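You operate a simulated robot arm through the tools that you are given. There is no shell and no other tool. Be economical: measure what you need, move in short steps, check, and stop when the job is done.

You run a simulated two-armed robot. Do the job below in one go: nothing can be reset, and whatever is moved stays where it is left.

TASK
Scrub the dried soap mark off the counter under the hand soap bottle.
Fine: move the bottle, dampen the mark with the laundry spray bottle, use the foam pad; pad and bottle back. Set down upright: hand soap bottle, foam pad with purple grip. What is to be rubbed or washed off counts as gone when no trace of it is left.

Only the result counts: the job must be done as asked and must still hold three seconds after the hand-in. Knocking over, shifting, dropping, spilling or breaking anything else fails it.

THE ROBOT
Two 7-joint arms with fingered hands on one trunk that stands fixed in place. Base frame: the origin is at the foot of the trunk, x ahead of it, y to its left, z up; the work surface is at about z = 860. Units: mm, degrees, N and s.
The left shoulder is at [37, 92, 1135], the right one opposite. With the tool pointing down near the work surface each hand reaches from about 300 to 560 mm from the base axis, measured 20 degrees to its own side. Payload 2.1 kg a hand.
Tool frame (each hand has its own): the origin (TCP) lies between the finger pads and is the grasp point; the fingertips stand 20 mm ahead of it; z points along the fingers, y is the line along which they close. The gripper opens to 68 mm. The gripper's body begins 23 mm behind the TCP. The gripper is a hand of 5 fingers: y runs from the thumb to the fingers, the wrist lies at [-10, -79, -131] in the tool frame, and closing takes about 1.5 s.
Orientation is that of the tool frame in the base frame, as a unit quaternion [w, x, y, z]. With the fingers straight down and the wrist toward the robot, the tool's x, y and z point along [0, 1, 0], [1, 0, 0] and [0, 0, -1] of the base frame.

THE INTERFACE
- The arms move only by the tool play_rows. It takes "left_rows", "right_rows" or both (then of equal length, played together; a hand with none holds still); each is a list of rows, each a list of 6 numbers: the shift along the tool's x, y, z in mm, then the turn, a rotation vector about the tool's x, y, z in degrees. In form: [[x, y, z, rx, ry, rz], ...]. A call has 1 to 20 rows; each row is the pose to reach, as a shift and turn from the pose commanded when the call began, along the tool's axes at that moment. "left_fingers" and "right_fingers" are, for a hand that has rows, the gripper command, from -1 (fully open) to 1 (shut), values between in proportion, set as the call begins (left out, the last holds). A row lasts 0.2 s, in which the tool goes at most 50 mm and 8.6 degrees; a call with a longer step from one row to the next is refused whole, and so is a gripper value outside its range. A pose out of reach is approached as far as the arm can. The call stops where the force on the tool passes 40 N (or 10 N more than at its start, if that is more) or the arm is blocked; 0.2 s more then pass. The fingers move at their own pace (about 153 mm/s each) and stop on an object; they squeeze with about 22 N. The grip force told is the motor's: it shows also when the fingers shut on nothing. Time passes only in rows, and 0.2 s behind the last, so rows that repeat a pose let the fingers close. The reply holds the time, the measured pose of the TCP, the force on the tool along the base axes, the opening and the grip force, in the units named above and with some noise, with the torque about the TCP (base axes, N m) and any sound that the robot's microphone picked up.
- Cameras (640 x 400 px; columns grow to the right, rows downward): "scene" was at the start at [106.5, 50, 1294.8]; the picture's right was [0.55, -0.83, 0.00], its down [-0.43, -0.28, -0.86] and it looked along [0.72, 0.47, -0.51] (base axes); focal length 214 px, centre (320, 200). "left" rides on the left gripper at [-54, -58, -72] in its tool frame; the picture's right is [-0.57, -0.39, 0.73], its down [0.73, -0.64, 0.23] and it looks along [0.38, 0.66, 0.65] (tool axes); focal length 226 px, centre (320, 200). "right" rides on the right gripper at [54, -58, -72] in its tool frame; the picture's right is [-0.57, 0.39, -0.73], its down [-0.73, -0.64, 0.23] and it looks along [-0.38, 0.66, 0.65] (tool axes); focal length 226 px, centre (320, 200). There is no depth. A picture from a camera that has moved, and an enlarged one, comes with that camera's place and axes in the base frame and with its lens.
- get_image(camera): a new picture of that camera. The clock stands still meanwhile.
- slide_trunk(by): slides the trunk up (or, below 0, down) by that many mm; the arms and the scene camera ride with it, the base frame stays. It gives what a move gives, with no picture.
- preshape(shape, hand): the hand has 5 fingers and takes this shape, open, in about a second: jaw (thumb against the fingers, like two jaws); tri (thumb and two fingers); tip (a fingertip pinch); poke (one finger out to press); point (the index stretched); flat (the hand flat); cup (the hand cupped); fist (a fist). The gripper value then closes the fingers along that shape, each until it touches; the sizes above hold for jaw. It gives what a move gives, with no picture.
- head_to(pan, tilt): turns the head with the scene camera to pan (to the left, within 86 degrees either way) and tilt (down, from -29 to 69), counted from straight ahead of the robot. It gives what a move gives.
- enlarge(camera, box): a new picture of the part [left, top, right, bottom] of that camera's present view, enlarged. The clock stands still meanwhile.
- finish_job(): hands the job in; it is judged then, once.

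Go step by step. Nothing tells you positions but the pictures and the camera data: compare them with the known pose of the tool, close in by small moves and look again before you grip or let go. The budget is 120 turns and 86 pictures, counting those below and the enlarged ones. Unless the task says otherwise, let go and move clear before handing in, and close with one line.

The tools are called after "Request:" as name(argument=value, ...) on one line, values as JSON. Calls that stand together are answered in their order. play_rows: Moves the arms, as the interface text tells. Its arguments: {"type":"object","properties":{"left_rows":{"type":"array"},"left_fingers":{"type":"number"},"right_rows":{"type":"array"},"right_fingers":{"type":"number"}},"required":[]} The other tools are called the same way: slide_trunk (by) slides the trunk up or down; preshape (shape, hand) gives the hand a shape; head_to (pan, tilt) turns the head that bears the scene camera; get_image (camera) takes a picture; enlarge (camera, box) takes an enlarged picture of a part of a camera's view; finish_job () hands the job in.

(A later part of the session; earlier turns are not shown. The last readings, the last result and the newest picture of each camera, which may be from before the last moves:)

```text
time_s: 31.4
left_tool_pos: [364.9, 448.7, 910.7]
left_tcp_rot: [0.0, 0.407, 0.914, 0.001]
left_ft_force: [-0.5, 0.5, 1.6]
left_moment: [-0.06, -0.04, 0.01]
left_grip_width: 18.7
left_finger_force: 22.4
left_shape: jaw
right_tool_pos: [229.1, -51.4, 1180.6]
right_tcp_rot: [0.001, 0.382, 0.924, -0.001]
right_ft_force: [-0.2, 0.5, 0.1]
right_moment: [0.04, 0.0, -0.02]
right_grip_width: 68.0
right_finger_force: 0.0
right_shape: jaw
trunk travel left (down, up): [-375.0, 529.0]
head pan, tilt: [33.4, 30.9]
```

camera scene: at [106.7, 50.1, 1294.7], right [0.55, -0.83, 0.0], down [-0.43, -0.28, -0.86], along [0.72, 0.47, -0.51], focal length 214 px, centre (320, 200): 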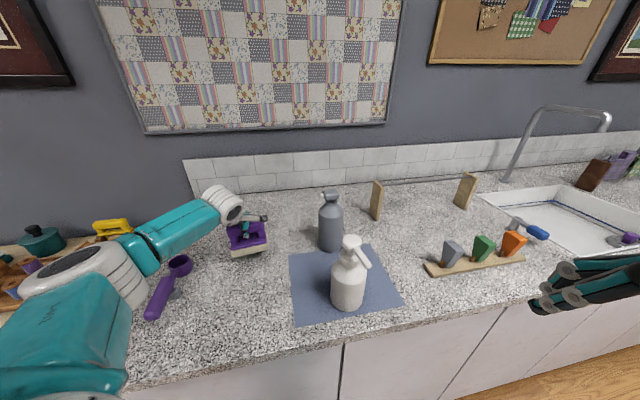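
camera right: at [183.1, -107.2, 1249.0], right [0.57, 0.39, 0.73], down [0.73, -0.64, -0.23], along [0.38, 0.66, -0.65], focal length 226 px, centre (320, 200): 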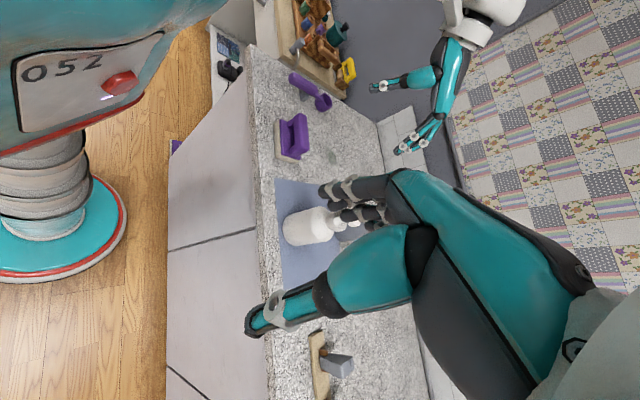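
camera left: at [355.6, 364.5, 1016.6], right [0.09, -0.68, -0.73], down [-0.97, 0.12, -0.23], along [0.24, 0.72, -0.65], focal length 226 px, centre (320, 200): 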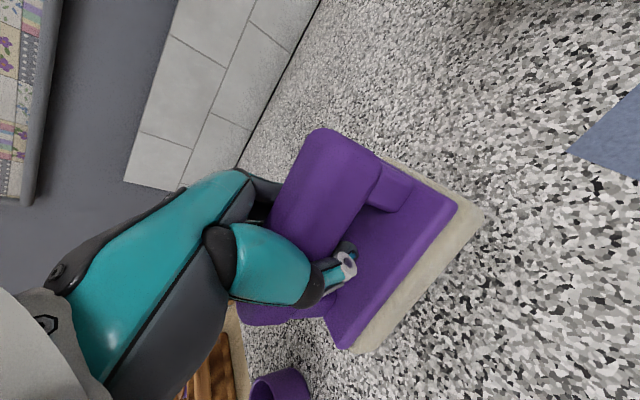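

Request:
play_rows(left_rows=[[0, 0, 2, 0, 0, 0], [0, 0, 4, 0, 0, 0], [0, 0, 4, 0, 0, 0]])

Request:
get_image(camera="left")

```text
time_s: 32.2
left_tool_pos: [364.1, 447.5, 909.2]
left_tcp_rot: [0.001, 0.407, 0.914, 0.002]
left_ft_force: [4.6, 6.8, 22.6]
left_moment: [-0.19, 0.04, 0.12]
left_grip_width: 17.4
left_finger_force: 21.2
left_shape: jaw
right_tool_pos: [228.1, -53.0, 1181.0]
right_tcp_rot: [0.0, 0.383, 0.924, -0.001]
right_ft_force: [0.3, -0.3, 1.6]
right_moment: [-0.01, 0.0, -0.01]
right_grip_width: 67.9
right_finger_force: 0.0
right_shape: jaw
trunk travel left (down, up): [-375.0, 529.0]
head pan, tilt: [33.4, 30.9]
```

```text
49 pictures are left
camera left: at [356.6, 367.7, 979.4], right [0.1, -0.68, -0.73], down [-0.97, 0.12, -0.23], along [0.24, 0.73, -0.64], focal length 226 px, centre (320, 200)
```

left: 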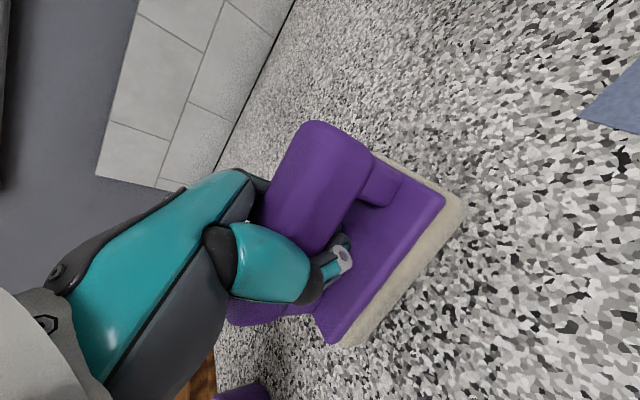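

Now firm contact (22 N). Scrubbing with slightly less pressure.

Request:
play_rows(left_rows=[[0, 0, -1, 0, 0, 0], [20, 0, -1, 0, 0, 0], [-20, 0, -1, 0, 0, 0], [20, 0, -1, 0, 0, 0], [-20, 0, -1, 0, 0, 0], [20, -15, -1, 0, 0, 0], [-20, -15, -1, 0, 0, 0], [20, -15, -1, 0, 0, 0], [-20, -15, -1, 0, 0, 0], [20, 10, -1, 0, 0, 0], [-20, 10, -1, 0, 0, 0], [20, 10, -1, 0, 0, 0], [-20, 10, -1, 0, 0, 0], [0, -20, -1, 0, 0, 0], [0, 10, -1, 0, 0, 0], [0, -20, -1, 0, 0, 0], [0, 10, -1, 0, 0, 0], [0, 0, -1, 0, 0, 0]])

Request:
play_rows(left_rows=[[0, -10, -15, 0, 0, 0], [0, -50, -30, 0, 0, 0], [0, -90, -30, 0, 0, 0], [0, -110, -30, 0, 0, 0], [0, -110, -30, 0, 0, 0]])

Request:
enlarge(camera="scene", box=[210, 225, 300, 285])

```text
time_s: 36.0
left_tool_pos: [364.3, 444.5, 909.0]
left_tcp_rot: [0.0, 0.406, 0.914, 0.001]
left_ft_force: [0.1, 1.1, 4.2]
left_moment: [-0.04, 0.05, 0.01]
left_grip_width: 16.8
left_finger_force: 21.6
left_shape: jaw
right_tool_pos: [229.8, -51.8, 1180.2]
right_tcp_rot: [0.0, 0.382, 0.924, 0.0]
right_ft_force: [-0.7, -0.6, -0.9]
right_moment: [0.0, -0.05, -0.02]
right_grip_width: 68.0
right_finger_force: 0.0
right_shape: jaw
trunk travel left (down, up): [-375.0, 529.0]
head pan, tilt: [33.4, 30.9]
```

```text
time_s: 37.2
left_tool_pos: [283.2, 373.3, 938.0]
left_tcp_rot: [0.0, 0.407, 0.913, 0.0]
left_ft_force: [0.6, -0.1, 0.1]
left_moment: [-0.01, 0.04, -0.02]
left_grip_width: 16.7
left_finger_force: 22.0
left_shape: jaw
right_tool_pos: [229.4, -51.7, 1180.6]
right_tcp_rot: [-0.001, 0.381, 0.924, 0.001]
right_ft_force: [-0.2, 0.4, 0.7]
right_moment: [-0.02, -0.02, -0.01]
right_grip_width: 68.1
right_finger_force: 0.2
right_shape: jaw
trunk travel left (down, up): [-375.0, 529.0]
head pan, tilt: [33.4, 30.9]
```

```text
6.67 times, centred on (255, 255) of scene
camera zoom: at [106.5, 49.9, 1294.8], right [0.55, -0.83, 0.0], down [-0.43, -0.28, -0.86], along [0.72, 0.47, -0.51], focal length 1430 px, centre (753, -167)
```

zoom: 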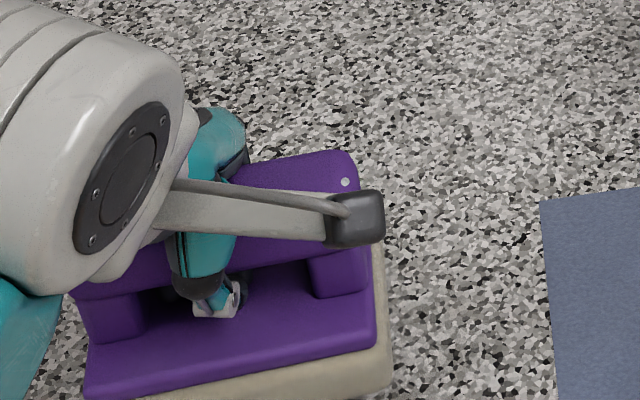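

Request:
play_rows(left_rows=[[0, -40, 0, 0, 0, 0], [-10, -70, 0, 0, 0, 0], [-10, -70, 0, 0, 0, 0]])

Request:
enlarge(camera="scene", box=[210, 225, 300, 285])

Request:
get_image(camera="left")

```text
time_s: 38.0
left_tool_pos: [236.8, 319.1, 933.9]
left_tcp_rot: [0.0, 0.407, 0.914, 0.0]
left_ft_force: [-0.7, 0.4, -0.7]
left_moment: [0.01, 0.03, -0.03]
left_grip_width: 16.9
left_finger_force: 22.1
left_shape: jaw
right_tool_pos: [228.9, -50.8, 1179.1]
right_tcp_rot: [0.0, 0.382, 0.924, 0.0]
right_ft_force: [0.5, 0.2, 0.1]
right_moment: [0.03, -0.03, 0.0]
right_grip_width: 68.0
right_finger_force: 0.0
right_shape: jaw
trunk travel left (down, up): [-375.0, 529.0]
head pan, tilt: [33.4, 30.9]
```

```text
6.67 times, centred on (255, 255) of scene
camera zoom: at [106.5, 49.9, 1294.8], right [0.55, -0.83, 0.0], down [-0.43, -0.28, -0.86], along [0.72, 0.47, -0.51], focal length 1430 px, centre (753, -167)
```

zoom: 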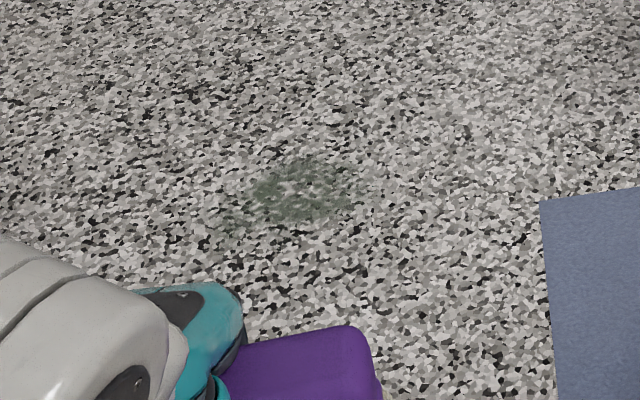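

```text
46 pictures are left
camera left: at [230.0, 238.6, 1007.1], right [0.09, -0.68, -0.73], down [-0.97, 0.12, -0.23], along [0.24, 0.72, -0.65], focal length 226 px, centre (320, 200)
```

left: 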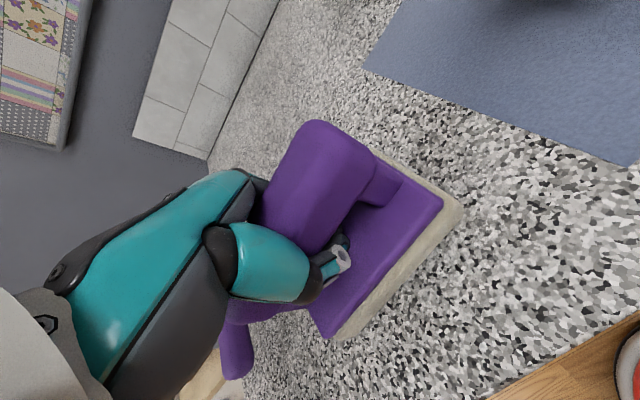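

Dry scrubbing changed nothing, so the mark must be dampened. I'll set the pad back on its spot first.

Request:
play_rows(left_rows=[[-6, 2.5, 12, 0, 0, 0], [-6, 2.5, 20, 0, 0, 0], [-6, 2.5, 23, 0, 0, 0], [-6, 2.5, 24.5, 0, 0, 0], [-6, 2.5, 24.5, 0, 0, 0]])

```text
time_s: 39.2
left_tool_pos: [243.1, 317.0, 911.9]
left_tcp_rot: [0.0, 0.407, 0.913, 0.001]
left_ft_force: [0.1, 0.6, -0.3]
left_moment: [0.02, 0.02, -0.01]
left_grip_width: 16.7
left_finger_force: 22.3
left_shape: jaw
right_tool_pos: [227.8, -50.9, 1180.3]
right_tcp_rot: [0.0, 0.382, 0.924, 0.0]
right_ft_force: [0.3, 0.6, 0.1]
right_moment: [0.04, 0.02, -0.02]
right_grip_width: 68.1
right_finger_force: 0.1
right_shape: jaw
trunk travel left (down, up): [-375.0, 529.0]
head pan, tilt: [33.4, 30.9]
```

Request:
play_rows(left_rows=[[0, 0, 1, 0, 0, 0], [0, 0, 2, 0, 0, 0], [0, 0, 2.5, 0, 0, 0], [0, 0, 2.5, 0, 0, 0]])

Request:
enlarge(camera="scene", box=[180, 230, 300, 350])

```text
time_s: 40.2
left_tool_pos: [243.0, 315.8, 909.9]
left_tcp_rot: [0.0, 0.408, 0.913, -0.001]
left_ft_force: [0.1, 0.1, -0.6]
left_moment: [0.0, 0.01, -0.01]
left_grip_width: 16.8
left_finger_force: 21.8
left_shape: jaw
right_tool_pos: [229.2, -51.6, 1179.4]
right_tcp_rot: [0.0, 0.383, 0.924, 0.0]
right_ft_force: [-0.5, 0.2, 0.0]
right_moment: [0.03, 0.01, 0.0]
right_grip_width: 67.8
right_finger_force: 0.0
right_shape: jaw
trunk travel left (down, up): [-375.0, 529.0]
head pan, tilt: [33.4, 30.9]
```

```text
3.33 times, centred on (240, 290) of scene
camera zoom: at [106.5, 49.9, 1294.8], right [0.55, -0.83, 0.0], down [-0.43, -0.28, -0.86], along [0.72, 0.47, -0.51], focal length 715 px, centre (587, -100)
```

zoom: 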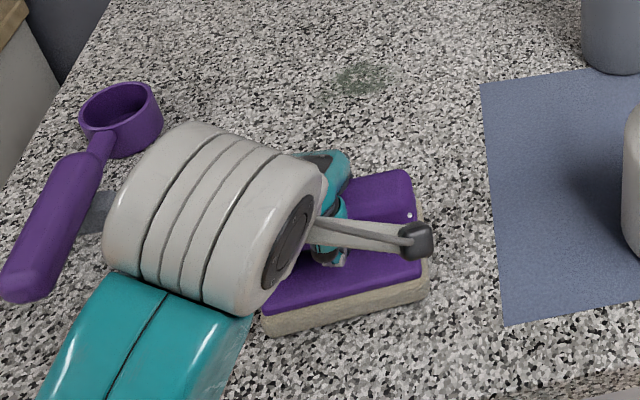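

Request:
play_rows(left_rows=[[1, -6, 0, 0, 0, 3], [1.6, -11.6, 0, 0, 0, 6.5], [1.6, -11.6, 1, 0, 0, 6.5], [1.6, -11.6, 2, 0, 0, 6.5], [1.6, -11.6, 2, 0, 0, 6.5]])

Request:
enlarge(camera="scene", box=[180, 230, 300, 350])

```text
time_s: 41.4
left_tool_pos: [232.0, 309.9, 908.7]
left_tcp_rot: [0.0, 0.459, 0.889, 0.001]
left_ft_force: [0.3, 1.3, 3.3]
left_moment: [-0.07, -0.02, 0.02]
left_grip_width: 16.7
left_finger_force: 22.2
left_shape: jaw
right_tool_pos: [228.6, -51.8, 1179.2]
right_tcp_rot: [0.001, 0.381, 0.925, 0.0]
right_ft_force: [0.4, 0.1, -1.2]
right_moment: [0.01, 0.03, 0.02]
right_grip_width: 67.8
right_finger_force: 0.0
right_shape: jaw
trunk travel left (down, up): [-375.0, 529.0]
head pan, tilt: [33.4, 30.9]
```

```text
3.33 times, centred on (240, 290) of scene
camera zoom: at [106.4, 49.9, 1294.8], right [0.55, -0.83, 0.0], down [-0.43, -0.28, -0.86], along [0.72, 0.47, -0.51], focal length 715 px, centre (587, -100)
```

zoom: 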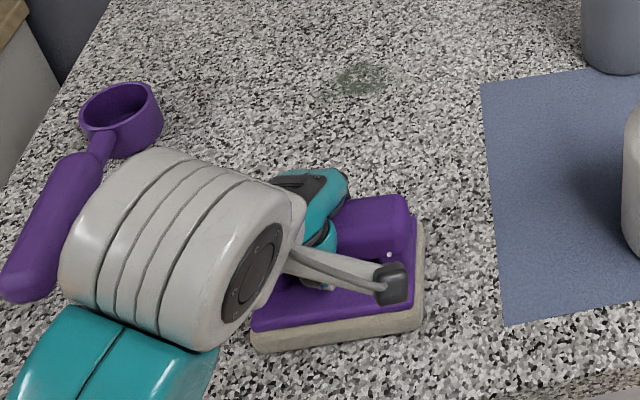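

Pad is back on its outline. Releasing and rising.

Request:
play_rows(left_rows=[[0, 0, 0, 0, 0, 0], [0, 0, 0, 0, 0, 0], [0, 0, 0, 0, 0, 0], [0, 0, 0, 0, 0, 0], [0, 0, 0, 0, 0, 0], [0, 0, 0, 0, 0, 0], [0, 0, -20, 0, 0, 0], [0, 0, -60, 0, 0, 0], [0, 10, -100, 0, 0, 0], [0, 20, -130, 0, 0, 0], [0, 20, -130, 0, 0, 0]], left_fingers=-1)

Request:
get_image(camera="scene")

```text
time_s: 42.0
left_tool_pos: [234.4, 311.5, 910.2]
left_tcp_rot: [0.003, 0.458, 0.889, 0.006]
left_ft_force: [-0.2, 0.4, -0.1]
left_moment: [0.02, 0.01, 0.03]
left_grip_width: 67.6
left_finger_force: 0.0
left_shape: jaw
right_tool_pos: [228.9, -51.1, 1180.1]
right_tcp_rot: [-0.001, 0.383, 0.924, 0.0]
right_ft_force: [0.1, 0.3, 0.9]
right_moment: [0.01, 0.01, 0.04]
right_grip_width: 68.0
right_finger_force: 0.2
right_shape: jaw
trunk travel left (down, up): [-375.0, 529.0]
head pan, tilt: [33.4, 30.9]
stopped in row 2 (left hand): the force on the tool passed its limit at 44 N (the readings are from after the stop); the commanded pose is now the measured one
```

```text
43 pictures are left
camera scene: at [106.6, 50.1, 1294.5], right [0.55, -0.83, 0.0], down [-0.43, -0.28, -0.86], along [0.72, 0.47, -0.51], focal length 214 px, centre (320, 200)
```

scene: 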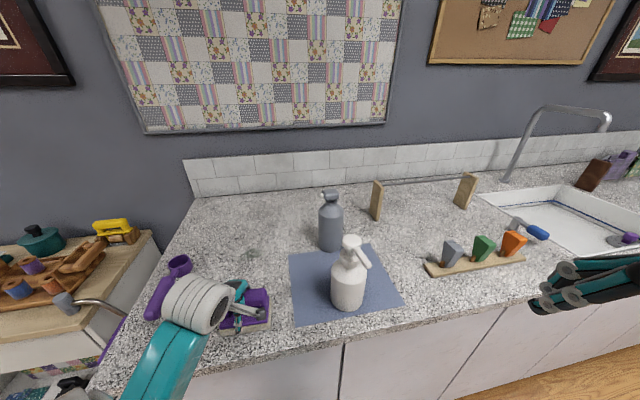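

Request:
play_rows(left_rows=[[0, 0, -10, 0, 0, 0], [0, 0, -30, 0, 0, 0], [0, 0, -60, 0, 0, 0], [0, 10, -100, 0, 0, 0], [0, 30, -130, 0, 0, 0], [0, 30, -130, 0, 0, 0]])

Request:
enlarge(camera="scene", box=[180, 230, 300, 350])

```text
time_s: 43.4
left_tool_pos: [257.2, 326.5, 1039.0]
left_tcp_rot: [0.003, 0.457, 0.889, 0.006]
left_ft_force: [0.6, -0.2, 0.5]
left_moment: [-0.04, 0.0, -0.01]
left_grip_width: 67.8
left_finger_force: 0.1
left_shape: jaw
right_tool_pos: [228.1, -51.7, 1180.7]
right_tcp_rot: [-0.001, 0.383, 0.924, 0.0]
right_ft_force: [-0.5, 1.1, -0.2]
right_moment: [-0.01, 0.0, 0.01]
right_grip_width: 67.7
right_finger_force: 0.1
right_shape: jaw
trunk travel left (down, up): [-375.0, 529.0]
head pan, tilt: [33.4, 30.9]
```

```text
3.33 times, centred on (240, 290) of scene
camera zoom: at [106.6, 49.9, 1294.7], right [0.55, -0.83, 0.0], down [-0.43, -0.28, -0.86], along [0.72, 0.47, -0.51], focal length 715 px, centre (587, -100)
```

zoom: 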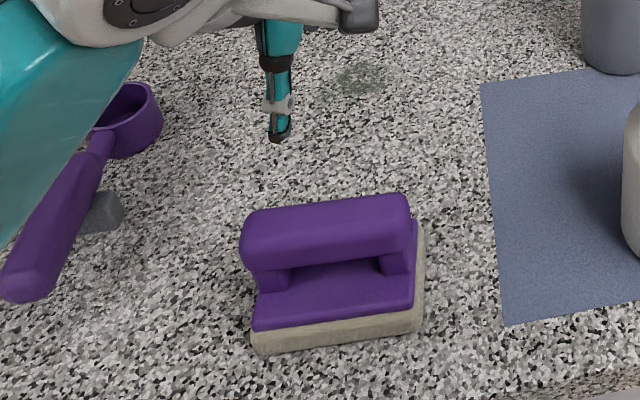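

Pad is exactly back. Now the sprayer: I'll raise the trunk 50 mm for better reach and bring the left hand above the sprayer's head, with the fingers closing across the nozzle direction.

Request:
slide_trunk(by=50)

Request:
play_rows(left_rows=[[-25, 25, -2, 0, 0, 0], [-52, 52, -4, 0, 0, 0], [-79, 79, -6, 0, 0, 0], [-106, 106, -6, 0, 0, 0], [-133, 133, -6, 0, 0, 0], [-160, 160, -6, 0, 0, 0], [-188, 188, -6, 0, 0, 0], [-188, 188, -6, 0, 0, 0]])

Request:
get_image(camera="left")

Request:
enlarge(camera="scene", box=[270, 180, 390, 300])

```text
time_s: 44.3
left_tool_pos: [258.4, 328.0, 1090.4]
left_tcp_rot: [0.003, 0.457, 0.889, 0.006]
left_ft_force: [0.3, 0.5, -0.2]
left_moment: [-0.01, 0.0, 0.02]
left_grip_width: 67.5
left_finger_force: 0.1
left_shape: jaw
right_tool_pos: [229.1, -51.0, 1229.5]
right_tcp_rot: [-0.001, 0.382, 0.924, 0.001]
right_ft_force: [1.2, 0.1, -0.2]
right_moment: [0.0, 0.0, -0.03]
right_grip_width: 67.7
right_finger_force: 0.1
right_shape: jaw
trunk travel left (down, up): [-425.0, 479.0]
head pan, tilt: [33.4, 30.9]
```

```text
time_s: 46.1
left_tool_pos: [512.6, 283.4, 1098.1]
left_tcp_rot: [0.003, 0.458, 0.889, 0.007]
left_ft_force: [-0.1, -0.1, 0.3]
left_moment: [0.02, 0.01, 0.01]
left_grip_width: 67.8
left_finger_force: 0.1
left_shape: jaw
left hand out of reach, approached as far as the arm can: row 7, 8
right_tool_pos: [229.4, -51.4, 1230.5]
right_tcp_rot: [0.0, 0.381, 0.925, 0.0]
right_ft_force: [-0.2, 0.5, -0.4]
right_moment: [0.01, 0.01, -0.01]
right_grip_width: 67.6
right_finger_force: 0.1
right_shape: jaw
trunk travel left (down, up): [-425.0, 479.0]
head pan, tilt: [33.4, 30.9]
```

```text
41 pictures are left
camera left: at [496.2, 204.0, 1169.4], right [0.02, -0.68, -0.73], down [-0.94, 0.23, -0.24], along [0.33, 0.7, -0.64], focal length 226 px, centre (320, 200)
```

left: 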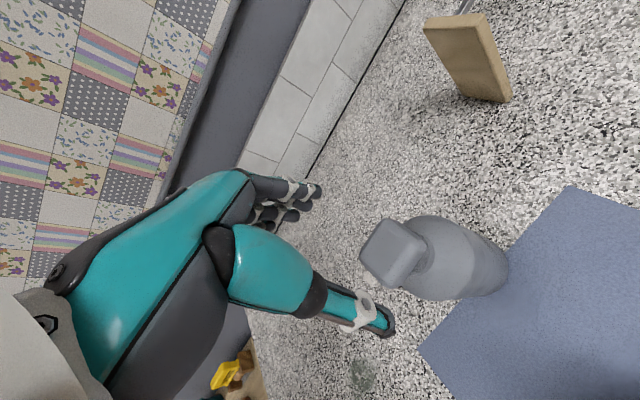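

```text
3.33 times, centred on (330, 240) of scene
camera zoom: at [101.0, 49.7, 1345.0], right [0.55, -0.83, 0.0], down [-0.43, -0.28, -0.86], along [0.72, 0.47, -0.51], focal length 715 px, centre (287, 67)
```

zoom: 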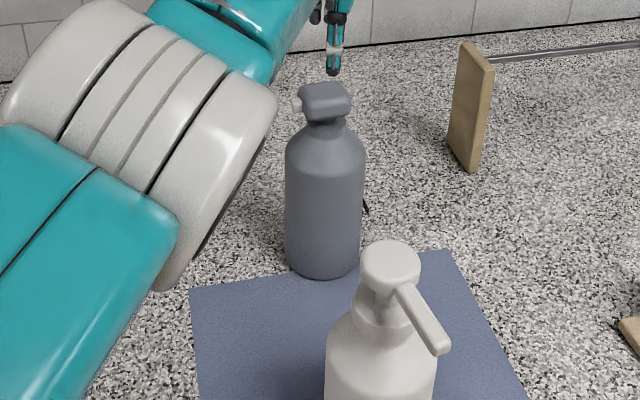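

The sprayer axis is near (512, 280), head top about z 1042. Descending around its head and watching the force.

Request:
play_rows(left_rows=[[-2, -2, 25, 0, 0, 0], [-2, -2, 45, 0, 0, 0], [-2, -2, 60, 0, 0, 0], [-2, -2, 70, 0, 0, 0], [-2, -2, 70, 0, 0, 0]])

Request:
get_image(camera="left")

Request:
enlarge(camera="scene", box=[270, 180, 390, 300])

```text
time_s: 47.3
left_tool_pos: [512.8, 280.3, 1028.4]
left_tcp_rot: [0.003, 0.458, 0.889, 0.006]
left_ft_force: [-0.3, -0.3, -0.3]
left_moment: [0.01, 0.01, -0.02]
left_grip_width: 67.8
left_finger_force: 0.1
left_shape: jaw
right_tool_pos: [228.6, -51.3, 1230.3]
right_tcp_rot: [0.0, 0.382, 0.924, 0.001]
right_ft_force: [0.5, -0.2, 0.1]
right_moment: [0.0, 0.01, -0.02]
right_grip_width: 68.2
right_finger_force: 0.0
right_shape: jaw
trunk travel left (down, up): [-425.0, 479.0]
head pan, tilt: [33.4, 30.9]
```

```text
39 pictures are left
camera left: at [496.5, 201.0, 1100.2], right [0.02, -0.68, -0.73], down [-0.94, 0.23, -0.24], along [0.33, 0.7, -0.64], focal length 226 px, centre (320, 200)
```

left: 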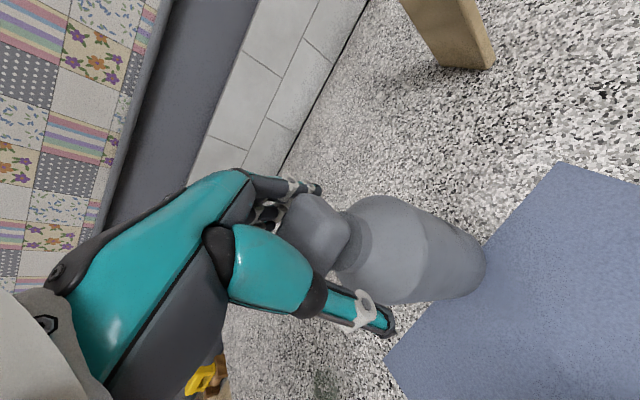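

```text
3.33 times, centred on (330, 240) of scene
camera zoom: at [100.9, 49.9, 1345.1], right [0.55, -0.83, 0.0], down [-0.43, -0.28, -0.86], along [0.72, 0.47, -0.51], focal length 715 px, centre (287, 67)
```

zoom: 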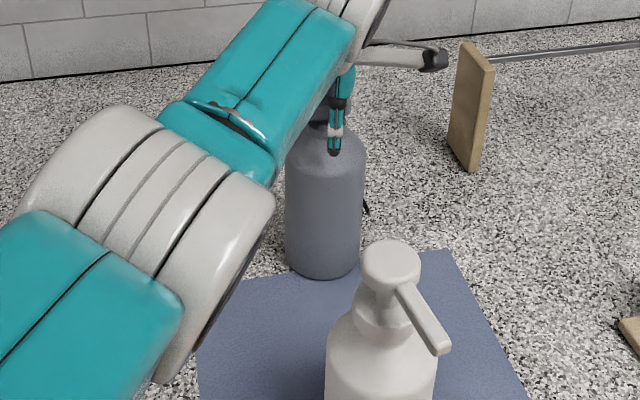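

Head is between the fingers. Closing the grip and listening.

Request:
play_rows(left_rows=[[0, 0, 0, 0, 0, 0], [0, 0, 0, 0, 0, 0], [0, 0, 0, 0, 0, 0], [0, 0, 0, 0, 0, 0], [0, 0, 0, 0, 0, 0], [0, 0, 0, 0, 0, 0], [0, 0, 0, 0, 0, 0], [0, 0, 0, 0, 0, 0]], left_fingers=1)

Request:
get_image(camera="left")

```text
time_s: 49.1
left_tool_pos: [513.5, 279.7, 1028.8]
left_tcp_rot: [0.003, 0.458, 0.889, 0.005]
left_ft_force: [0.0, 0.8, -0.7]
left_moment: [-0.02, 0.0, -0.01]
left_grip_width: 26.4
left_finger_force: 22.3
left_shape: jaw
right_tool_pos: [228.6, -51.8, 1229.9]
right_tcp_rot: [0.0, 0.382, 0.924, 0.0]
right_ft_force: [0.7, 0.4, 0.1]
right_moment: [0.01, -0.02, 0.03]
right_grip_width: 67.9
right_finger_force: 0.1
right_shape: jaw
trunk travel left (down, up): [-425.0, 479.0]
head pan, tilt: [33.4, 30.9]
```

```text
37 pictures are left
camera left: at [496.7, 201.2, 1100.1], right [0.02, -0.68, -0.73], down [-0.94, 0.23, -0.24], along [0.33, 0.7, -0.64], focal length 226 px, centre (320, 200)
```

left: 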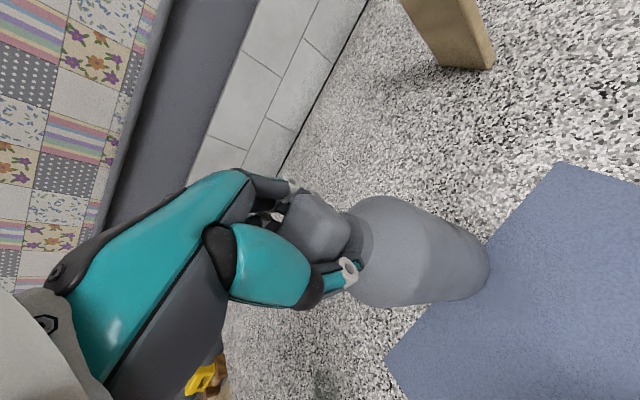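

Gripped the head, no sound yet. I'll push straight down a little and listen.

Request:
play_rows(left_rows=[[0, 0, 2, 0, 0, 0], [0, 0, 4, 0, 0, 0], [0, 0, 6, 0, 0, 0], [0, 0, 6, 0, 0, 0]])

```text
time_s: 50.1
left_tool_pos: [512.0, 280.1, 1027.0]
left_tcp_rot: [0.007, 0.458, 0.889, 0.008]
left_ft_force: [-1.3, -1.5, 32.7]
left_moment: [-0.13, 0.26, 0.01]
left_grip_width: 27.8
left_finger_force: 21.8
left_shape: jaw
right_tool_pos: [226.5, -54.7, 1231.1]
right_tcp_rot: [0.001, 0.383, 0.924, 0.0]
right_ft_force: [0.5, -0.8, 0.1]
right_moment: [0.0, -0.02, -0.01]
right_grip_width: 68.0
right_finger_force: 0.2
right_shape: jaw
trunk travel left (down, up): [-425.0, 479.0]
head pan, tilt: [33.4, 30.9]
```

No spray at 33 N, so the head doesn't press down. I'll let go, and look at the white tab from the nozzle side.

Request:
play_rows(left_rows=[[0, 0, -6, 0, 0, 0], [0, 0, -6, 0, 0, 0], [0, 0, -6, 0, 0, 0]])

Request:
play_rows(left_rows=[[0, 0, 0, 0, 0, 0], [0, 0, 0, 0, 0, 0], [0, 0, 0, 0, 0, 0], [0, 0, 0, 0, 0, 0], [0, 0, 0, 0, 0, 0], [0, 0, -20, 0, 0, 0], [0, 0, -45, 0, 0, 0], [0, 0, -70, 0, 0, 0], [20, -20, -75, 0, 0, 0], [50, -50, -75, 0, 0, 8], [85, -85, -75, 0, 0, 16], [120, -120, -75, 0, 0, 24], [130, -130, -70, 0, 0, 32], [140, -130, -60, 0, 0, 40], [150, -130, -50, 0, 0, 48], [150, -130, -40, 0, 0, 52]], left_fingers=-1)

Request:
get_image(camera="left")

```text
time_s: 50.9
left_tool_pos: [514.4, 281.9, 1028.2]
left_tcp_rot: [0.002, 0.457, 0.889, 0.005]
left_ft_force: [0.5, -0.8, 1.0]
left_moment: [-0.01, 0.05, 0.04]
left_grip_width: 27.7
left_finger_force: 21.8
left_shape: jaw
right_tool_pos: [228.8, -53.3, 1229.7]
right_tcp_rot: [-0.002, 0.382, 0.924, 0.0]
right_ft_force: [0.4, -0.4, -0.1]
right_moment: [0.01, 0.01, -0.01]
right_grip_width: 68.0
right_finger_force: 0.1
right_shape: jaw
trunk travel left (down, up): [-425.0, 479.0]
head pan, tilt: [33.4, 30.9]
```

```text
time_s: 54.3
left_tool_pos: [319.5, 329.3, 1067.1]
left_tcp_rot: [0.0, 0.802, 0.598, 0.007]
left_ft_force: [0.1, -0.4, 0.4]
left_moment: [0.02, 0.03, 0.01]
left_grip_width: 67.8
left_finger_force: 0.0
left_shape: jaw
right_tool_pos: [228.6, -51.9, 1230.5]
right_tcp_rot: [0.0, 0.382, 0.924, 0.0]
right_ft_force: [-0.3, -0.5, -0.7]
right_moment: [0.0, 0.0, -0.02]
right_grip_width: 68.1
right_finger_force: 0.1
right_shape: jaw
trunk travel left (down, up): [-425.0, 479.0]
head pan, tilt: [33.4, 30.9]
```

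```text
36 pictures are left
camera left: at [247.1, 293.0, 1137.6], right [-0.52, -0.43, -0.74], down [-0.4, 0.89, -0.23], along [0.75, 0.18, -0.64], focal length 226 px, centre (320, 200)
```

left: 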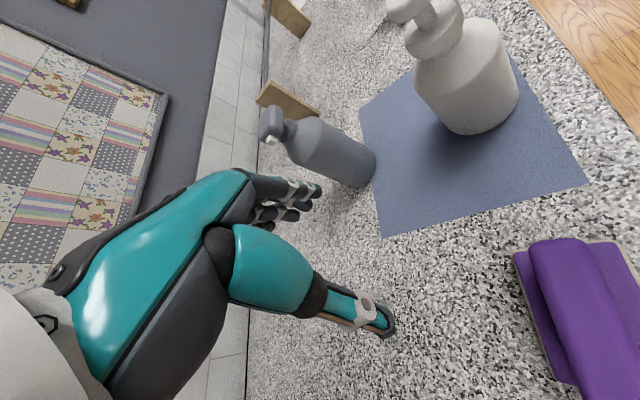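

Request:
enlarge(camera="left", box=[250, 95, 330, 150])

Request:
enlarge(camera="scene", box=[290, 190, 370, 250])

```text
7.27 times, centred on (290, 122) of left
camera zoom: at [247.1, 293.0, 1137.6], right [-0.52, -0.43, -0.74], down [-0.4, 0.89, -0.23], along [0.75, 0.18, -0.64], focal length 1644 px, centre (538, 764)
```

zoom: 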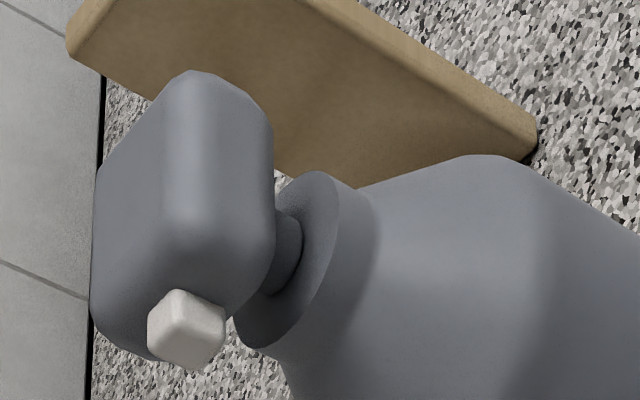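

```text
6.67 times, centred on (330, 220) of scene
camera zoom: at [100.8, 50.0, 1345.1], right [0.55, -0.83, 0.0], down [-0.43, -0.28, -0.86], along [0.72, 0.47, -0.51], focal length 1430 px, centre (253, 67)
```

zoom: 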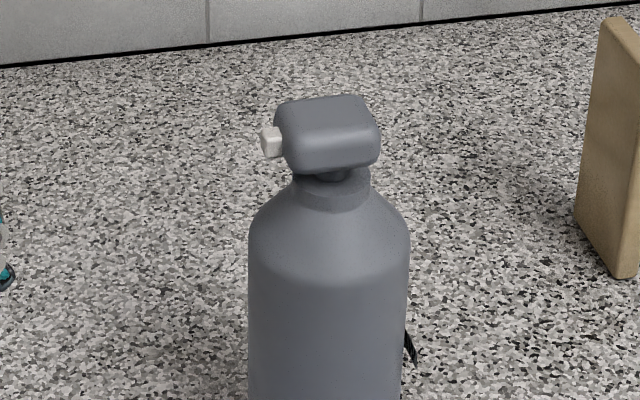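

The head sits on a thin stem, so it is a push actuator. My fingertips had been pressing on the collar instead of the head. I'll close the hand and press the top of the head with the fingertips.

Request:
play_rows(left_rows=[[0, 0, -28, 0, 0, 0], [2, 33, -28, 0, 0, -7.5], [4, 67, -28, 0, 0, -15], [6, 100, -28, 0, 0, -22.5], [8, 133, -28, 0, 0, -30], [10, 167, -28, 0, 0, -37.5], [12.5, 199.4, -28, 0, 0, -45], [12.5, 199.4, -28, 0, 0, -45], [12.5, 199.4, -28, 0, 0, -45]], left_fingers=1)

Request:
get_image(camera="left")

Request:
enlarge(camera="scene", box=[270, 180, 390, 300])

```text
time_s: 56.3
left_tool_pos: [512.5, 282.2, 1095.7]
left_tcp_rot: [0.003, 0.51, 0.86, 0.007]
left_ft_force: [-0.1, -0.4, 0.0]
left_moment: [0.0, 0.02, 0.01]
left_grip_width: 0.1
left_finger_force: 21.9
left_shape: jaw
right_tool_pos: [229.3, -51.1, 1230.8]
right_tcp_rot: [0.0, 0.382, 0.924, 0.0]
right_ft_force: [0.3, -0.6, -0.2]
right_moment: [0.0, -0.01, -0.01]
right_grip_width: 68.1
right_finger_force: 0.0
right_shape: jaw
trunk travel left (down, up): [-425.0, 479.0]
head pan, tilt: [33.4, 30.9]
```

```text
33 pictures are left
camera left: at [486.5, 204.5, 1167.4], right [-0.06, -0.68, -0.73], down [-0.91, 0.34, -0.24], along [0.41, 0.65, -0.64], focal length 226 px, centre (320, 200)
```

left: 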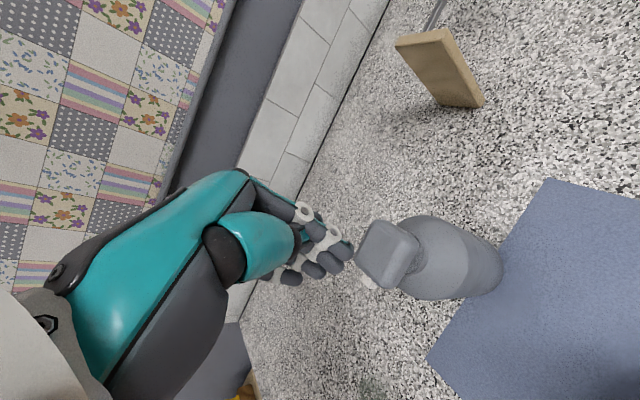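

```text
3.33 times, centred on (330, 240) of scene
camera zoom: at [100.8, 50.0, 1345.1], right [0.55, -0.83, 0.0], down [-0.43, -0.28, -0.86], along [0.72, 0.47, -0.51], focal length 715 px, centre (287, 67)
```

zoom: 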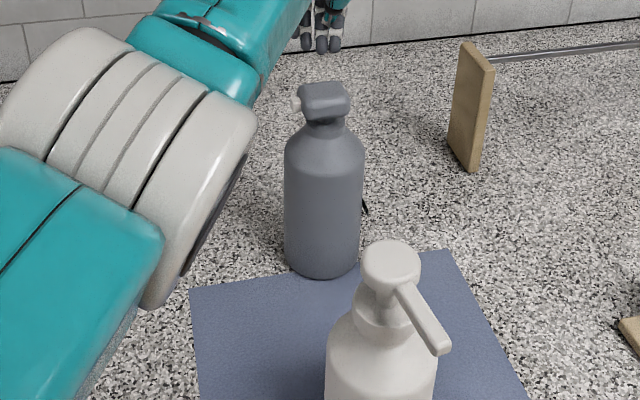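

Fingertips are centred over the head. Pressing down in small steps.

Request:
play_rows(left_rows=[[0, 0, 15, 0, 0, 0], [0, 0, 25, 0, 0, 0], [0, 0, 29, 0, 0, 0], [0, 0, 32, 0, 0, 0], [0, 0, 34, 0, 0, 0], [0, 0, 36, 0, 0, 0], [0, 0, 38, 0, 0, 0]])

```text
time_s: 57.9
left_tool_pos: [515.4, 282.2, 1059.0]
left_tcp_rot: [0.004, 0.511, 0.86, 0.005]
left_ft_force: [-0.6, -0.7, -0.1]
left_moment: [0.0, 0.0, 0.02]
left_grip_width: 0.1
left_finger_force: 22.2
left_shape: jaw
right_tool_pos: [229.9, -51.0, 1230.2]
right_tcp_rot: [0.0, 0.383, 0.924, 0.0]
right_ft_force: [0.2, -0.8, -0.3]
right_moment: [0.01, 0.01, 0.04]
right_grip_width: 67.9
right_finger_force: 0.0
right_shape: jaw
trunk travel left (down, up): [-425.0, 479.0]
head pan, tilt: [33.4, 30.9]
```

Request:
play_rows(left_rows=[[0, 0, 2, 0, 0, 0], [0, 0, 4, 0, 0, 0], [0, 0, 6, 0, 0, 0], [0, 0, 8, 0, 0, 0], [0, 0, 10, 0, 0, 0]])

Request:
get_image(camera="left")

```text
time_s: 59.1
left_tool_pos: [515.7, 282.8, 1048.8]
left_tcp_rot: [0.003, 0.512, 0.859, 0.007]
left_ft_force: [0.8, -1.4, 4.3]
left_moment: [-0.04, 0.01, 0.0]
left_grip_width: 0.1
left_finger_force: 22.4
left_shape: jaw
right_tool_pos: [228.5, -52.2, 1230.4]
right_tcp_rot: [-0.001, 0.382, 0.924, 0.0]
right_ft_force: [0.2, -0.5, 0.2]
right_moment: [0.01, 0.0, -0.03]
right_grip_width: 67.7
right_finger_force: 0.0
right_shape: jaw
trunk travel left (down, up): [-425.0, 479.0]
head pan, tilt: [33.4, 30.9]
heard: click
```

```text
31 pictures are left
camera left: at [489.6, 206.2, 1119.4], right [-0.06, -0.68, -0.73], down [-0.91, 0.34, -0.24], along [0.41, 0.65, -0.64], focal length 226 px, centre (320, 200)
```

left: 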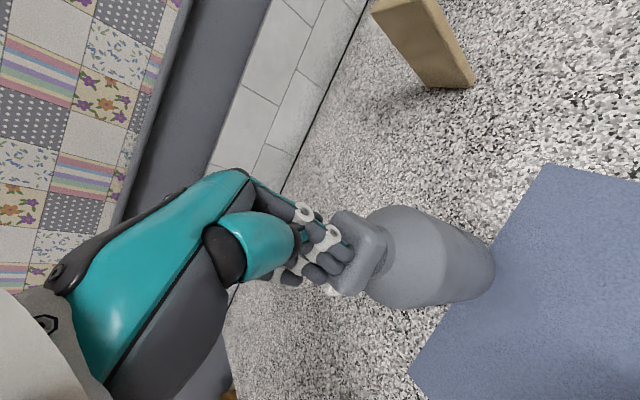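

A click: the head went down. Checking the mark area.

Request:
enlarge(camera="scene", box=[200, 225, 350, 325])

```text
4.00 times, centred on (275, 275) of scene
camera zoom: at [100.6, 49.6, 1345.1], right [0.55, -0.83, 0.0], down [-0.43, -0.28, -0.86], along [0.72, 0.47, -0.51], focal length 858 px, centre (500, -100)
```

zoom: 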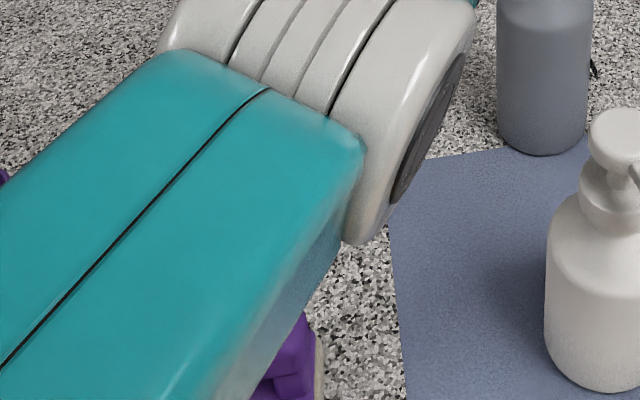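

Request:
play_rows(left_rows=[[0, 0, -20, 0, 0, 0], [0, 0, -60, 0, 0, 0], [-2, -40, -80, 0, 0, 0], [-4, -85, -90, 0, 0, 0], [-8, -130, -90, 0, 0, 0], [-10, -175, -90, 0, 0, 0], [-13, -215, -90, 0, 0, 0], [-15, -252, -90, 0, 0, 0], [-15, -252, -90, 0, 0, 0]])

Request:
get_image(camera="scene")

```text
time_s: 61.1
left_tool_pos: [351.2, 175.4, 1104.3]
left_tcp_rot: [0.003, 0.511, 0.86, 0.007]
left_ft_force: [0.9, 0.5, -0.1]
left_moment: [-0.01, -0.02, 0.0]
left_grip_width: 0.0
left_finger_force: 21.9
left_shape: jaw
left hand out of reach, approached as far as the arm can: row 7, 8, 9
right_tool_pos: [229.5, -52.0, 1230.3]
right_tcp_rot: [0.0, 0.383, 0.924, 0.0]
right_ft_force: [0.0, -0.9, 0.7]
right_moment: [0.0, 0.0, 0.01]
right_grip_width: 67.6
right_finger_force: 0.0
right_shape: jaw
trunk travel left (down, up): [-425.0, 479.0]
head pan, tilt: [33.4, 30.9]
```

```text
29 pictures are left
camera scene: at [100.7, 49.8, 1345.1], right [0.55, -0.83, 0.0], down [-0.43, -0.28, -0.86], along [0.72, 0.47, -0.51], focal length 214 px, centre (320, 200)
```

scene: 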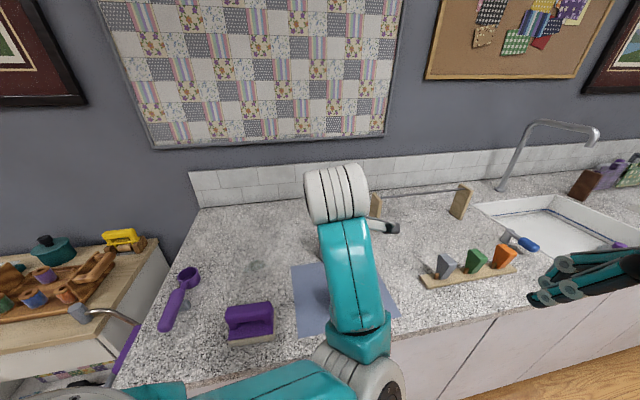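

Request:
enlarge(camera="scene", box=[215, 235, 305, 295])

```text
6.67 times, centred on (260, 265) of scene
camera zoom: at [100.7, 49.8, 1345.1], right [0.55, -0.83, 0.0], down [-0.43, -0.28, -0.86], along [0.72, 0.47, -0.51], focal length 1430 px, centre (720, -233)
```

zoom: 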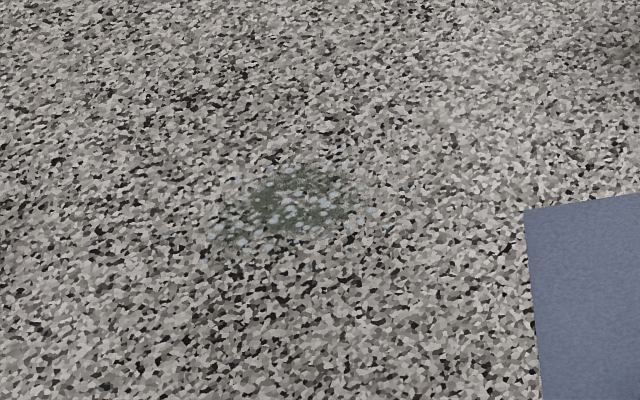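

The spray hit: the mark now has droplets on it. I'll move to the pad, open the hand, then lower the trunk again.

Request:
play_rows(left_rows=[[29, -5, 0, 0, 0, -2.5], [58, -10, 0, 0, 0, -5], [87, -15, 10, 0, 0, -7], [116, -20, 20, 0, 0, -9], [145, -25, 25, 0, 0, -11], [175, -29.3, 25, 0, 0, -13.6], [175, -29.3, 25, 0, 0, -13.6], [175, -29.3, 25, 0, 0, -13.6]], left_fingers=-1)

Request:
slide_trunk(by=-50)

Request:
get_image(camera="left")

```text
time_s: 62.9
left_tool_pos: [240.7, 316.1, 1079.3]
left_tcp_rot: [0.003, 0.405, 0.914, 0.005]
left_ft_force: [0.7, 0.4, 0.2]
left_moment: [-0.01, 0.02, -0.01]
left_grip_width: 67.3
left_finger_force: 0.1
left_shape: jaw
left hand out of reach, approached as far as the arm can: row 1
right_tool_pos: [229.4, -51.3, 1230.3]
right_tcp_rot: [-0.001, 0.382, 0.924, -0.001]
right_ft_force: [0.0, 0.9, -0.3]
right_moment: [-0.01, -0.03, 0.0]
right_grip_width: 67.9
right_finger_force: 0.1
right_shape: jaw
trunk travel left (down, up): [-425.0, 479.0]
head pan, tilt: [33.4, 30.9]
```

```text
time_s: 63.8
left_tool_pos: [241.0, 316.1, 1030.5]
left_tcp_rot: [0.003, 0.405, 0.914, 0.006]
left_ft_force: [-0.3, -0.2, 0.0]
left_moment: [0.01, -0.01, 0.01]
left_grip_width: 67.6
left_finger_force: 0.0
left_shape: jaw
right_tool_pos: [228.4, -51.9, 1180.3]
right_tcp_rot: [0.0, 0.382, 0.924, 0.0]
right_ft_force: [-0.1, 0.0, -0.1]
right_moment: [-0.01, 0.02, -0.02]
right_grip_width: 67.9
right_finger_force: 0.0
right_shape: jaw
trunk travel left (down, up): [-375.0, 529.0]
head pan, tilt: [33.4, 30.9]
```

```text
27 pictures are left
camera left: at [233.3, 235.5, 1100.0], right [0.1, -0.67, -0.73], down [-0.96, 0.12, -0.24], along [0.25, 0.73, -0.64], focal length 226 px, centre (320, 200)
```

left: 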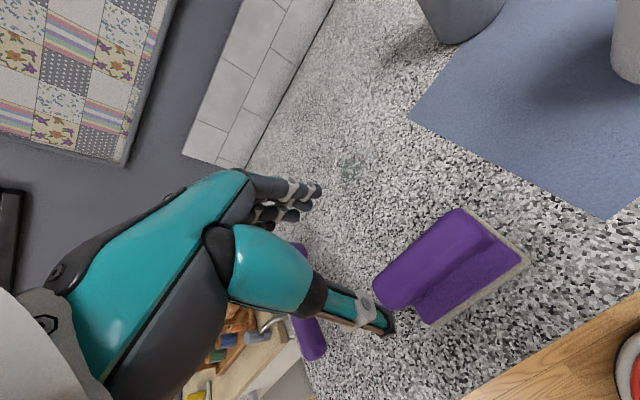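

Request:
play_rows(left_rows=[[-2.5, -1, 35, 0, 0, 0], [-2.5, -1, 70, 0, 0, 0], [-2.5, -1, 95, 0, 0, 0], [-2.5, -1, 108, 0, 0, 0], [-2.5, -1, 115, 0, 0, 0], [-2.5, -1, 115, 0, 0, 0]])

Request:
play_rows(left_rows=[[0, 0, 0, 0, 0, 0], [0, 0, 0, 0, 0, 0], [0, 0, 0, 0, 0, 0], [0, 0, 0, 0, 0, 0], [0, 0, 0, 0, 0, 0], [0, 0, 0, 0, 0, 0], [0, 0, 0, 0, 0, 0], [0, 0, 0, 0, 0, 0]], left_fingers=1)

Request:
get_image(camera="left")

```text
time_s: 65.2
left_tool_pos: [243.0, 313.7, 912.9]
left_tcp_rot: [0.003, 0.405, 0.914, 0.006]
left_ft_force: [0.4, 0.3, 0.0]
left_moment: [0.03, 0.03, 0.02]
left_grip_width: 67.8
left_finger_force: 0.0
left_shape: jaw
right_tool_pos: [229.2, -51.4, 1180.8]
right_tcp_rot: [0.001, 0.383, 0.924, -0.001]
right_ft_force: [0.2, -0.4, 0.3]
right_moment: [0.0, -0.04, 0.01]
right_grip_width: 68.0
right_finger_force: 0.1
right_shape: jaw
trunk travel left (down, up): [-375.0, 529.0]
head pan, tilt: [33.4, 30.9]
```

```text
time_s: 67.0
left_tool_pos: [243.6, 314.2, 913.0]
left_tcp_rot: [0.004, 0.405, 0.914, 0.006]
left_ft_force: [-0.3, 0.0, -0.7]
left_moment: [0.01, 0.02, -0.01]
left_grip_width: 17.5
left_finger_force: 22.0
left_shape: jaw
right_tool_pos: [229.4, -52.0, 1180.8]
right_tcp_rot: [0.0, 0.383, 0.924, 0.0]
right_ft_force: [-0.1, 0.8, -0.5]
right_moment: [-0.02, 0.01, 0.01]
right_grip_width: 68.0
right_finger_force: 0.0
right_shape: jaw
trunk travel left (down, up): [-375.0, 529.0]
head pan, tilt: [33.4, 30.9]
```

```text
26 pictures are left
camera left: at [235.9, 233.0, 984.4], right [0.1, -0.67, -0.73], down [-0.96, 0.12, -0.24], along [0.25, 0.73, -0.64], focal length 226 px, centre (320, 200)
```

left: 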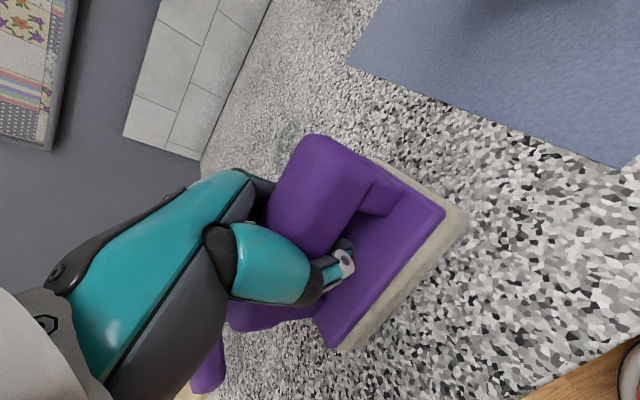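

Gripped again. Carrying it to the mark and lowering to contact.

Request:
play_rows(left_rows=[[0, 0, -10, 0, 0, 0], [0, 0, -20, 0, 0, 0], [4, 45, -20, 0, 0, 0], [8, 90, -20, 0, 0, 0], [12, 135, -20, 0, 0, 0], [14, 172, -20, 0, 0, 0], [14, 172, -10, 0, 0, 0], [14, 172, -2, 0, 0, 0], [14, 172, 2, 0, 0, 0], [14, 172, 2, 0, 0, 0]])

Request:
play_rows(left_rows=[[0, 0, 1, 0, 0, 0], [0, 0, 2, 0, 0, 0], [0, 0, 2, 0, 0, 0]])

```text
time_s: 69.2
left_tool_pos: [361.5, 441.1, 912.6]
left_tcp_rot: [0.004, 0.405, 0.914, 0.007]
left_ft_force: [-0.7, 0.4, -0.1]
left_moment: [0.01, 0.01, 0.0]
left_grip_width: 16.9
left_finger_force: 22.2
left_shape: jaw
right_tool_pos: [228.6, -52.3, 1180.3]
right_tcp_rot: [0.0, 0.383, 0.924, 0.0]
right_ft_force: [0.0, 0.2, 0.3]
right_moment: [0.01, 0.03, 0.0]
right_grip_width: 68.1
right_finger_force: 0.0
right_shape: jaw
trunk travel left (down, up): [-375.0, 529.0]
head pan, tilt: [33.4, 30.9]
```

```text
time_s: 70.0
left_tool_pos: [361.0, 442.0, 912.0]
left_tcp_rot: [0.004, 0.405, 0.914, 0.006]
left_ft_force: [0.5, 0.0, -0.3]
left_moment: [0.02, 0.01, 0.02]
left_grip_width: 17.1
left_finger_force: 22.2
left_shape: jaw
right_tool_pos: [229.0, -51.3, 1179.3]
right_tcp_rot: [0.0, 0.383, 0.924, 0.0]
right_ft_force: [0.0, -0.8, -0.9]
right_moment: [0.01, 0.01, 0.01]
right_grip_width: 68.1
right_finger_force: 0.0
right_shape: jaw
trunk travel left (down, up): [-375.0, 529.0]
head pan, tilt: [33.4, 30.9]
```

Request:
play_rows(left_rows=[[0, 0, 1, 0, 0, 0], [0, 0, 2, 0, 0, 0], [0, 0, 3, 0, 0, 0], [0, 0, 3, 0, 0, 0]])

```text
time_s: 71.0
left_tool_pos: [361.9, 441.0, 909.5]
left_tcp_rot: [0.003, 0.405, 0.914, 0.006]
left_ft_force: [1.7, 0.0, 4.4]
left_moment: [-0.03, 0.07, -0.01]
left_grip_width: 17.0
left_finger_force: 22.6
left_shape: jaw
right_tool_pos: [230.0, -51.2, 1179.6]
right_tcp_rot: [0.0, 0.383, 0.924, 0.0]
right_ft_force: [-0.2, 1.0, -0.1]
right_moment: [0.0, 0.01, 0.02]
right_grip_width: 67.8
right_finger_force: 0.1
right_shape: jaw
trunk travel left (down, up): [-375.0, 529.0]
head pan, tilt: [33.4, 30.9]
```

Request:
play_rows(left_rows=[[0, 0, 1, 0, 0, 0], [20, 0, 1, 0, 0, 0], [-20, 0, 1, 0, 0, 0], [20, 0, 1, 0, 0, 0], [-20, 0, 1, 0, 0, 0], [20, -14, 1, 0, 0, 0], [-20, -14, 1, 0, 0, 0], [20, -14, 1, 0, 0, 0], [-20, -14, 1, 0, 0, 0], [20, 0, 1, 0, 0, 0], [20, 12, 1, 0, 0, 0], [-20, 12, 1, 0, 0, 0], [20, 12, 1, 0, 0, 0], [-20, 12, 1, 0, 0, 0], [20, 22, 1, 0, 0, 0], [-20, 22, 1, 0, 0, 0], [20, 22, 1, 0, 0, 0], [-20, 22, 1, 0, 0, 0], [0, 0, 1, 0, 0, 0]])

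Request:
play_rows(left_rows=[[20, 0, 0.5, 0, 0, 0], [-20, 0, 0.5, 0, 0, 0], [20, 0, 0.5, 0, 0, 0], [-20, 0, 0.5, 0, 0, 0], [20, -14, 0.5, 0, 0, 0], [-20, -14, 0.5, 0, 0, 0], [20, -14, 0.5, 0, 0, 0], [-20, -14, 0.5, 0, 0, 0], [0, 20, 0.5, 0, 0, 0], [0, -15, 0.5, 0, 0, 0], [20, 20, 0.5, 0, 0, 0], [20, -15, 0.5, 0, 0, 0], [-20, 20, 0.5, 0, 0, 0], [-20, -15, 0.5, 0, 0, 0], [0, 20, 0.5, 0, 0, 0], [0, -15, 0.5, 0, 0, 0], [0, 0, 0.5, 0, 0, 0]])

Request:
play_rows(left_rows=[[0, 0, -12, 0, 0, 0], [0, -30, -25, 0, 0, 0], [-4, -75, -25, 0, 0, 0], [-8, -120, -25, 0, 0, 0], [-14, -165, -25, 0, 0, 0], [-14, -172, -25, 0, 0, 0], [-14, -172, -25, 0, 0, 0]])

Request:
enlarge(camera="scene", box=[210, 225, 300, 285])

```text
time_s: 75.0
left_tool_pos: [361.5, 440.1, 906.9]
left_tcp_rot: [0.003, 0.406, 0.914, 0.005]
left_ft_force: [0.2, 0.2, 3.2]
left_moment: [-0.05, 0.03, 0.02]
left_grip_width: 16.6
left_finger_force: 22.1
left_shape: jaw
right_tool_pos: [228.9, -52.0, 1181.5]
right_tcp_rot: [-0.001, 0.383, 0.924, 0.001]
right_ft_force: [0.3, 0.0, -0.5]
right_moment: [0.01, 0.05, -0.02]
right_grip_width: 68.2
right_finger_force: 0.0
right_shape: jaw
trunk travel left (down, up): [-375.0, 529.0]
head pan, tilt: [33.4, 30.9]
```

```text
refused: row 13 steps farther than a row can; nothing moved
```

```text
time_s: 76.6
left_tool_pos: [244.0, 312.5, 930.9]
left_tcp_rot: [0.003, 0.405, 0.914, 0.005]
left_ft_force: [0.4, -0.7, -0.3]
left_moment: [0.01, 0.0, 0.01]
left_grip_width: 15.8
left_finger_force: 21.7
left_shape: jaw
right_tool_pos: [229.1, -51.7, 1180.7]
right_tcp_rot: [0.001, 0.381, 0.924, 0.0]
right_ft_force: [-0.8, -0.4, 0.0]
right_moment: [0.0, 0.0, -0.01]
right_grip_width: 68.0
right_finger_force: 0.0
right_shape: jaw
trunk travel left (down, up): [-375.0, 529.0]
head pan, tilt: [33.4, 30.9]
```

```text
6.67 times, centred on (255, 255) of scene
camera zoom: at [106.5, 50.0, 1294.8], right [0.55, -0.83, 0.0], down [-0.43, -0.28, -0.86], along [0.72, 0.47, -0.51], focal length 1430 px, centre (753, -167)
```

zoom: 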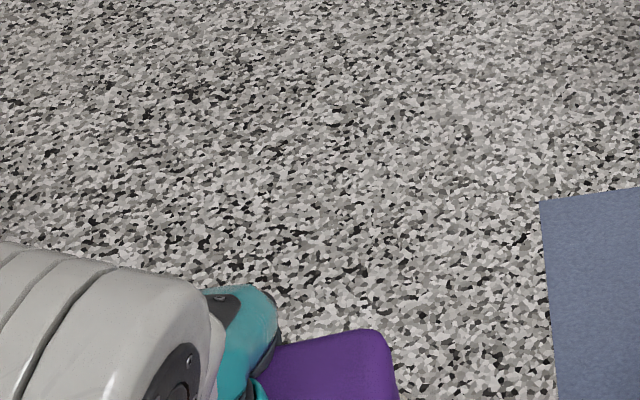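

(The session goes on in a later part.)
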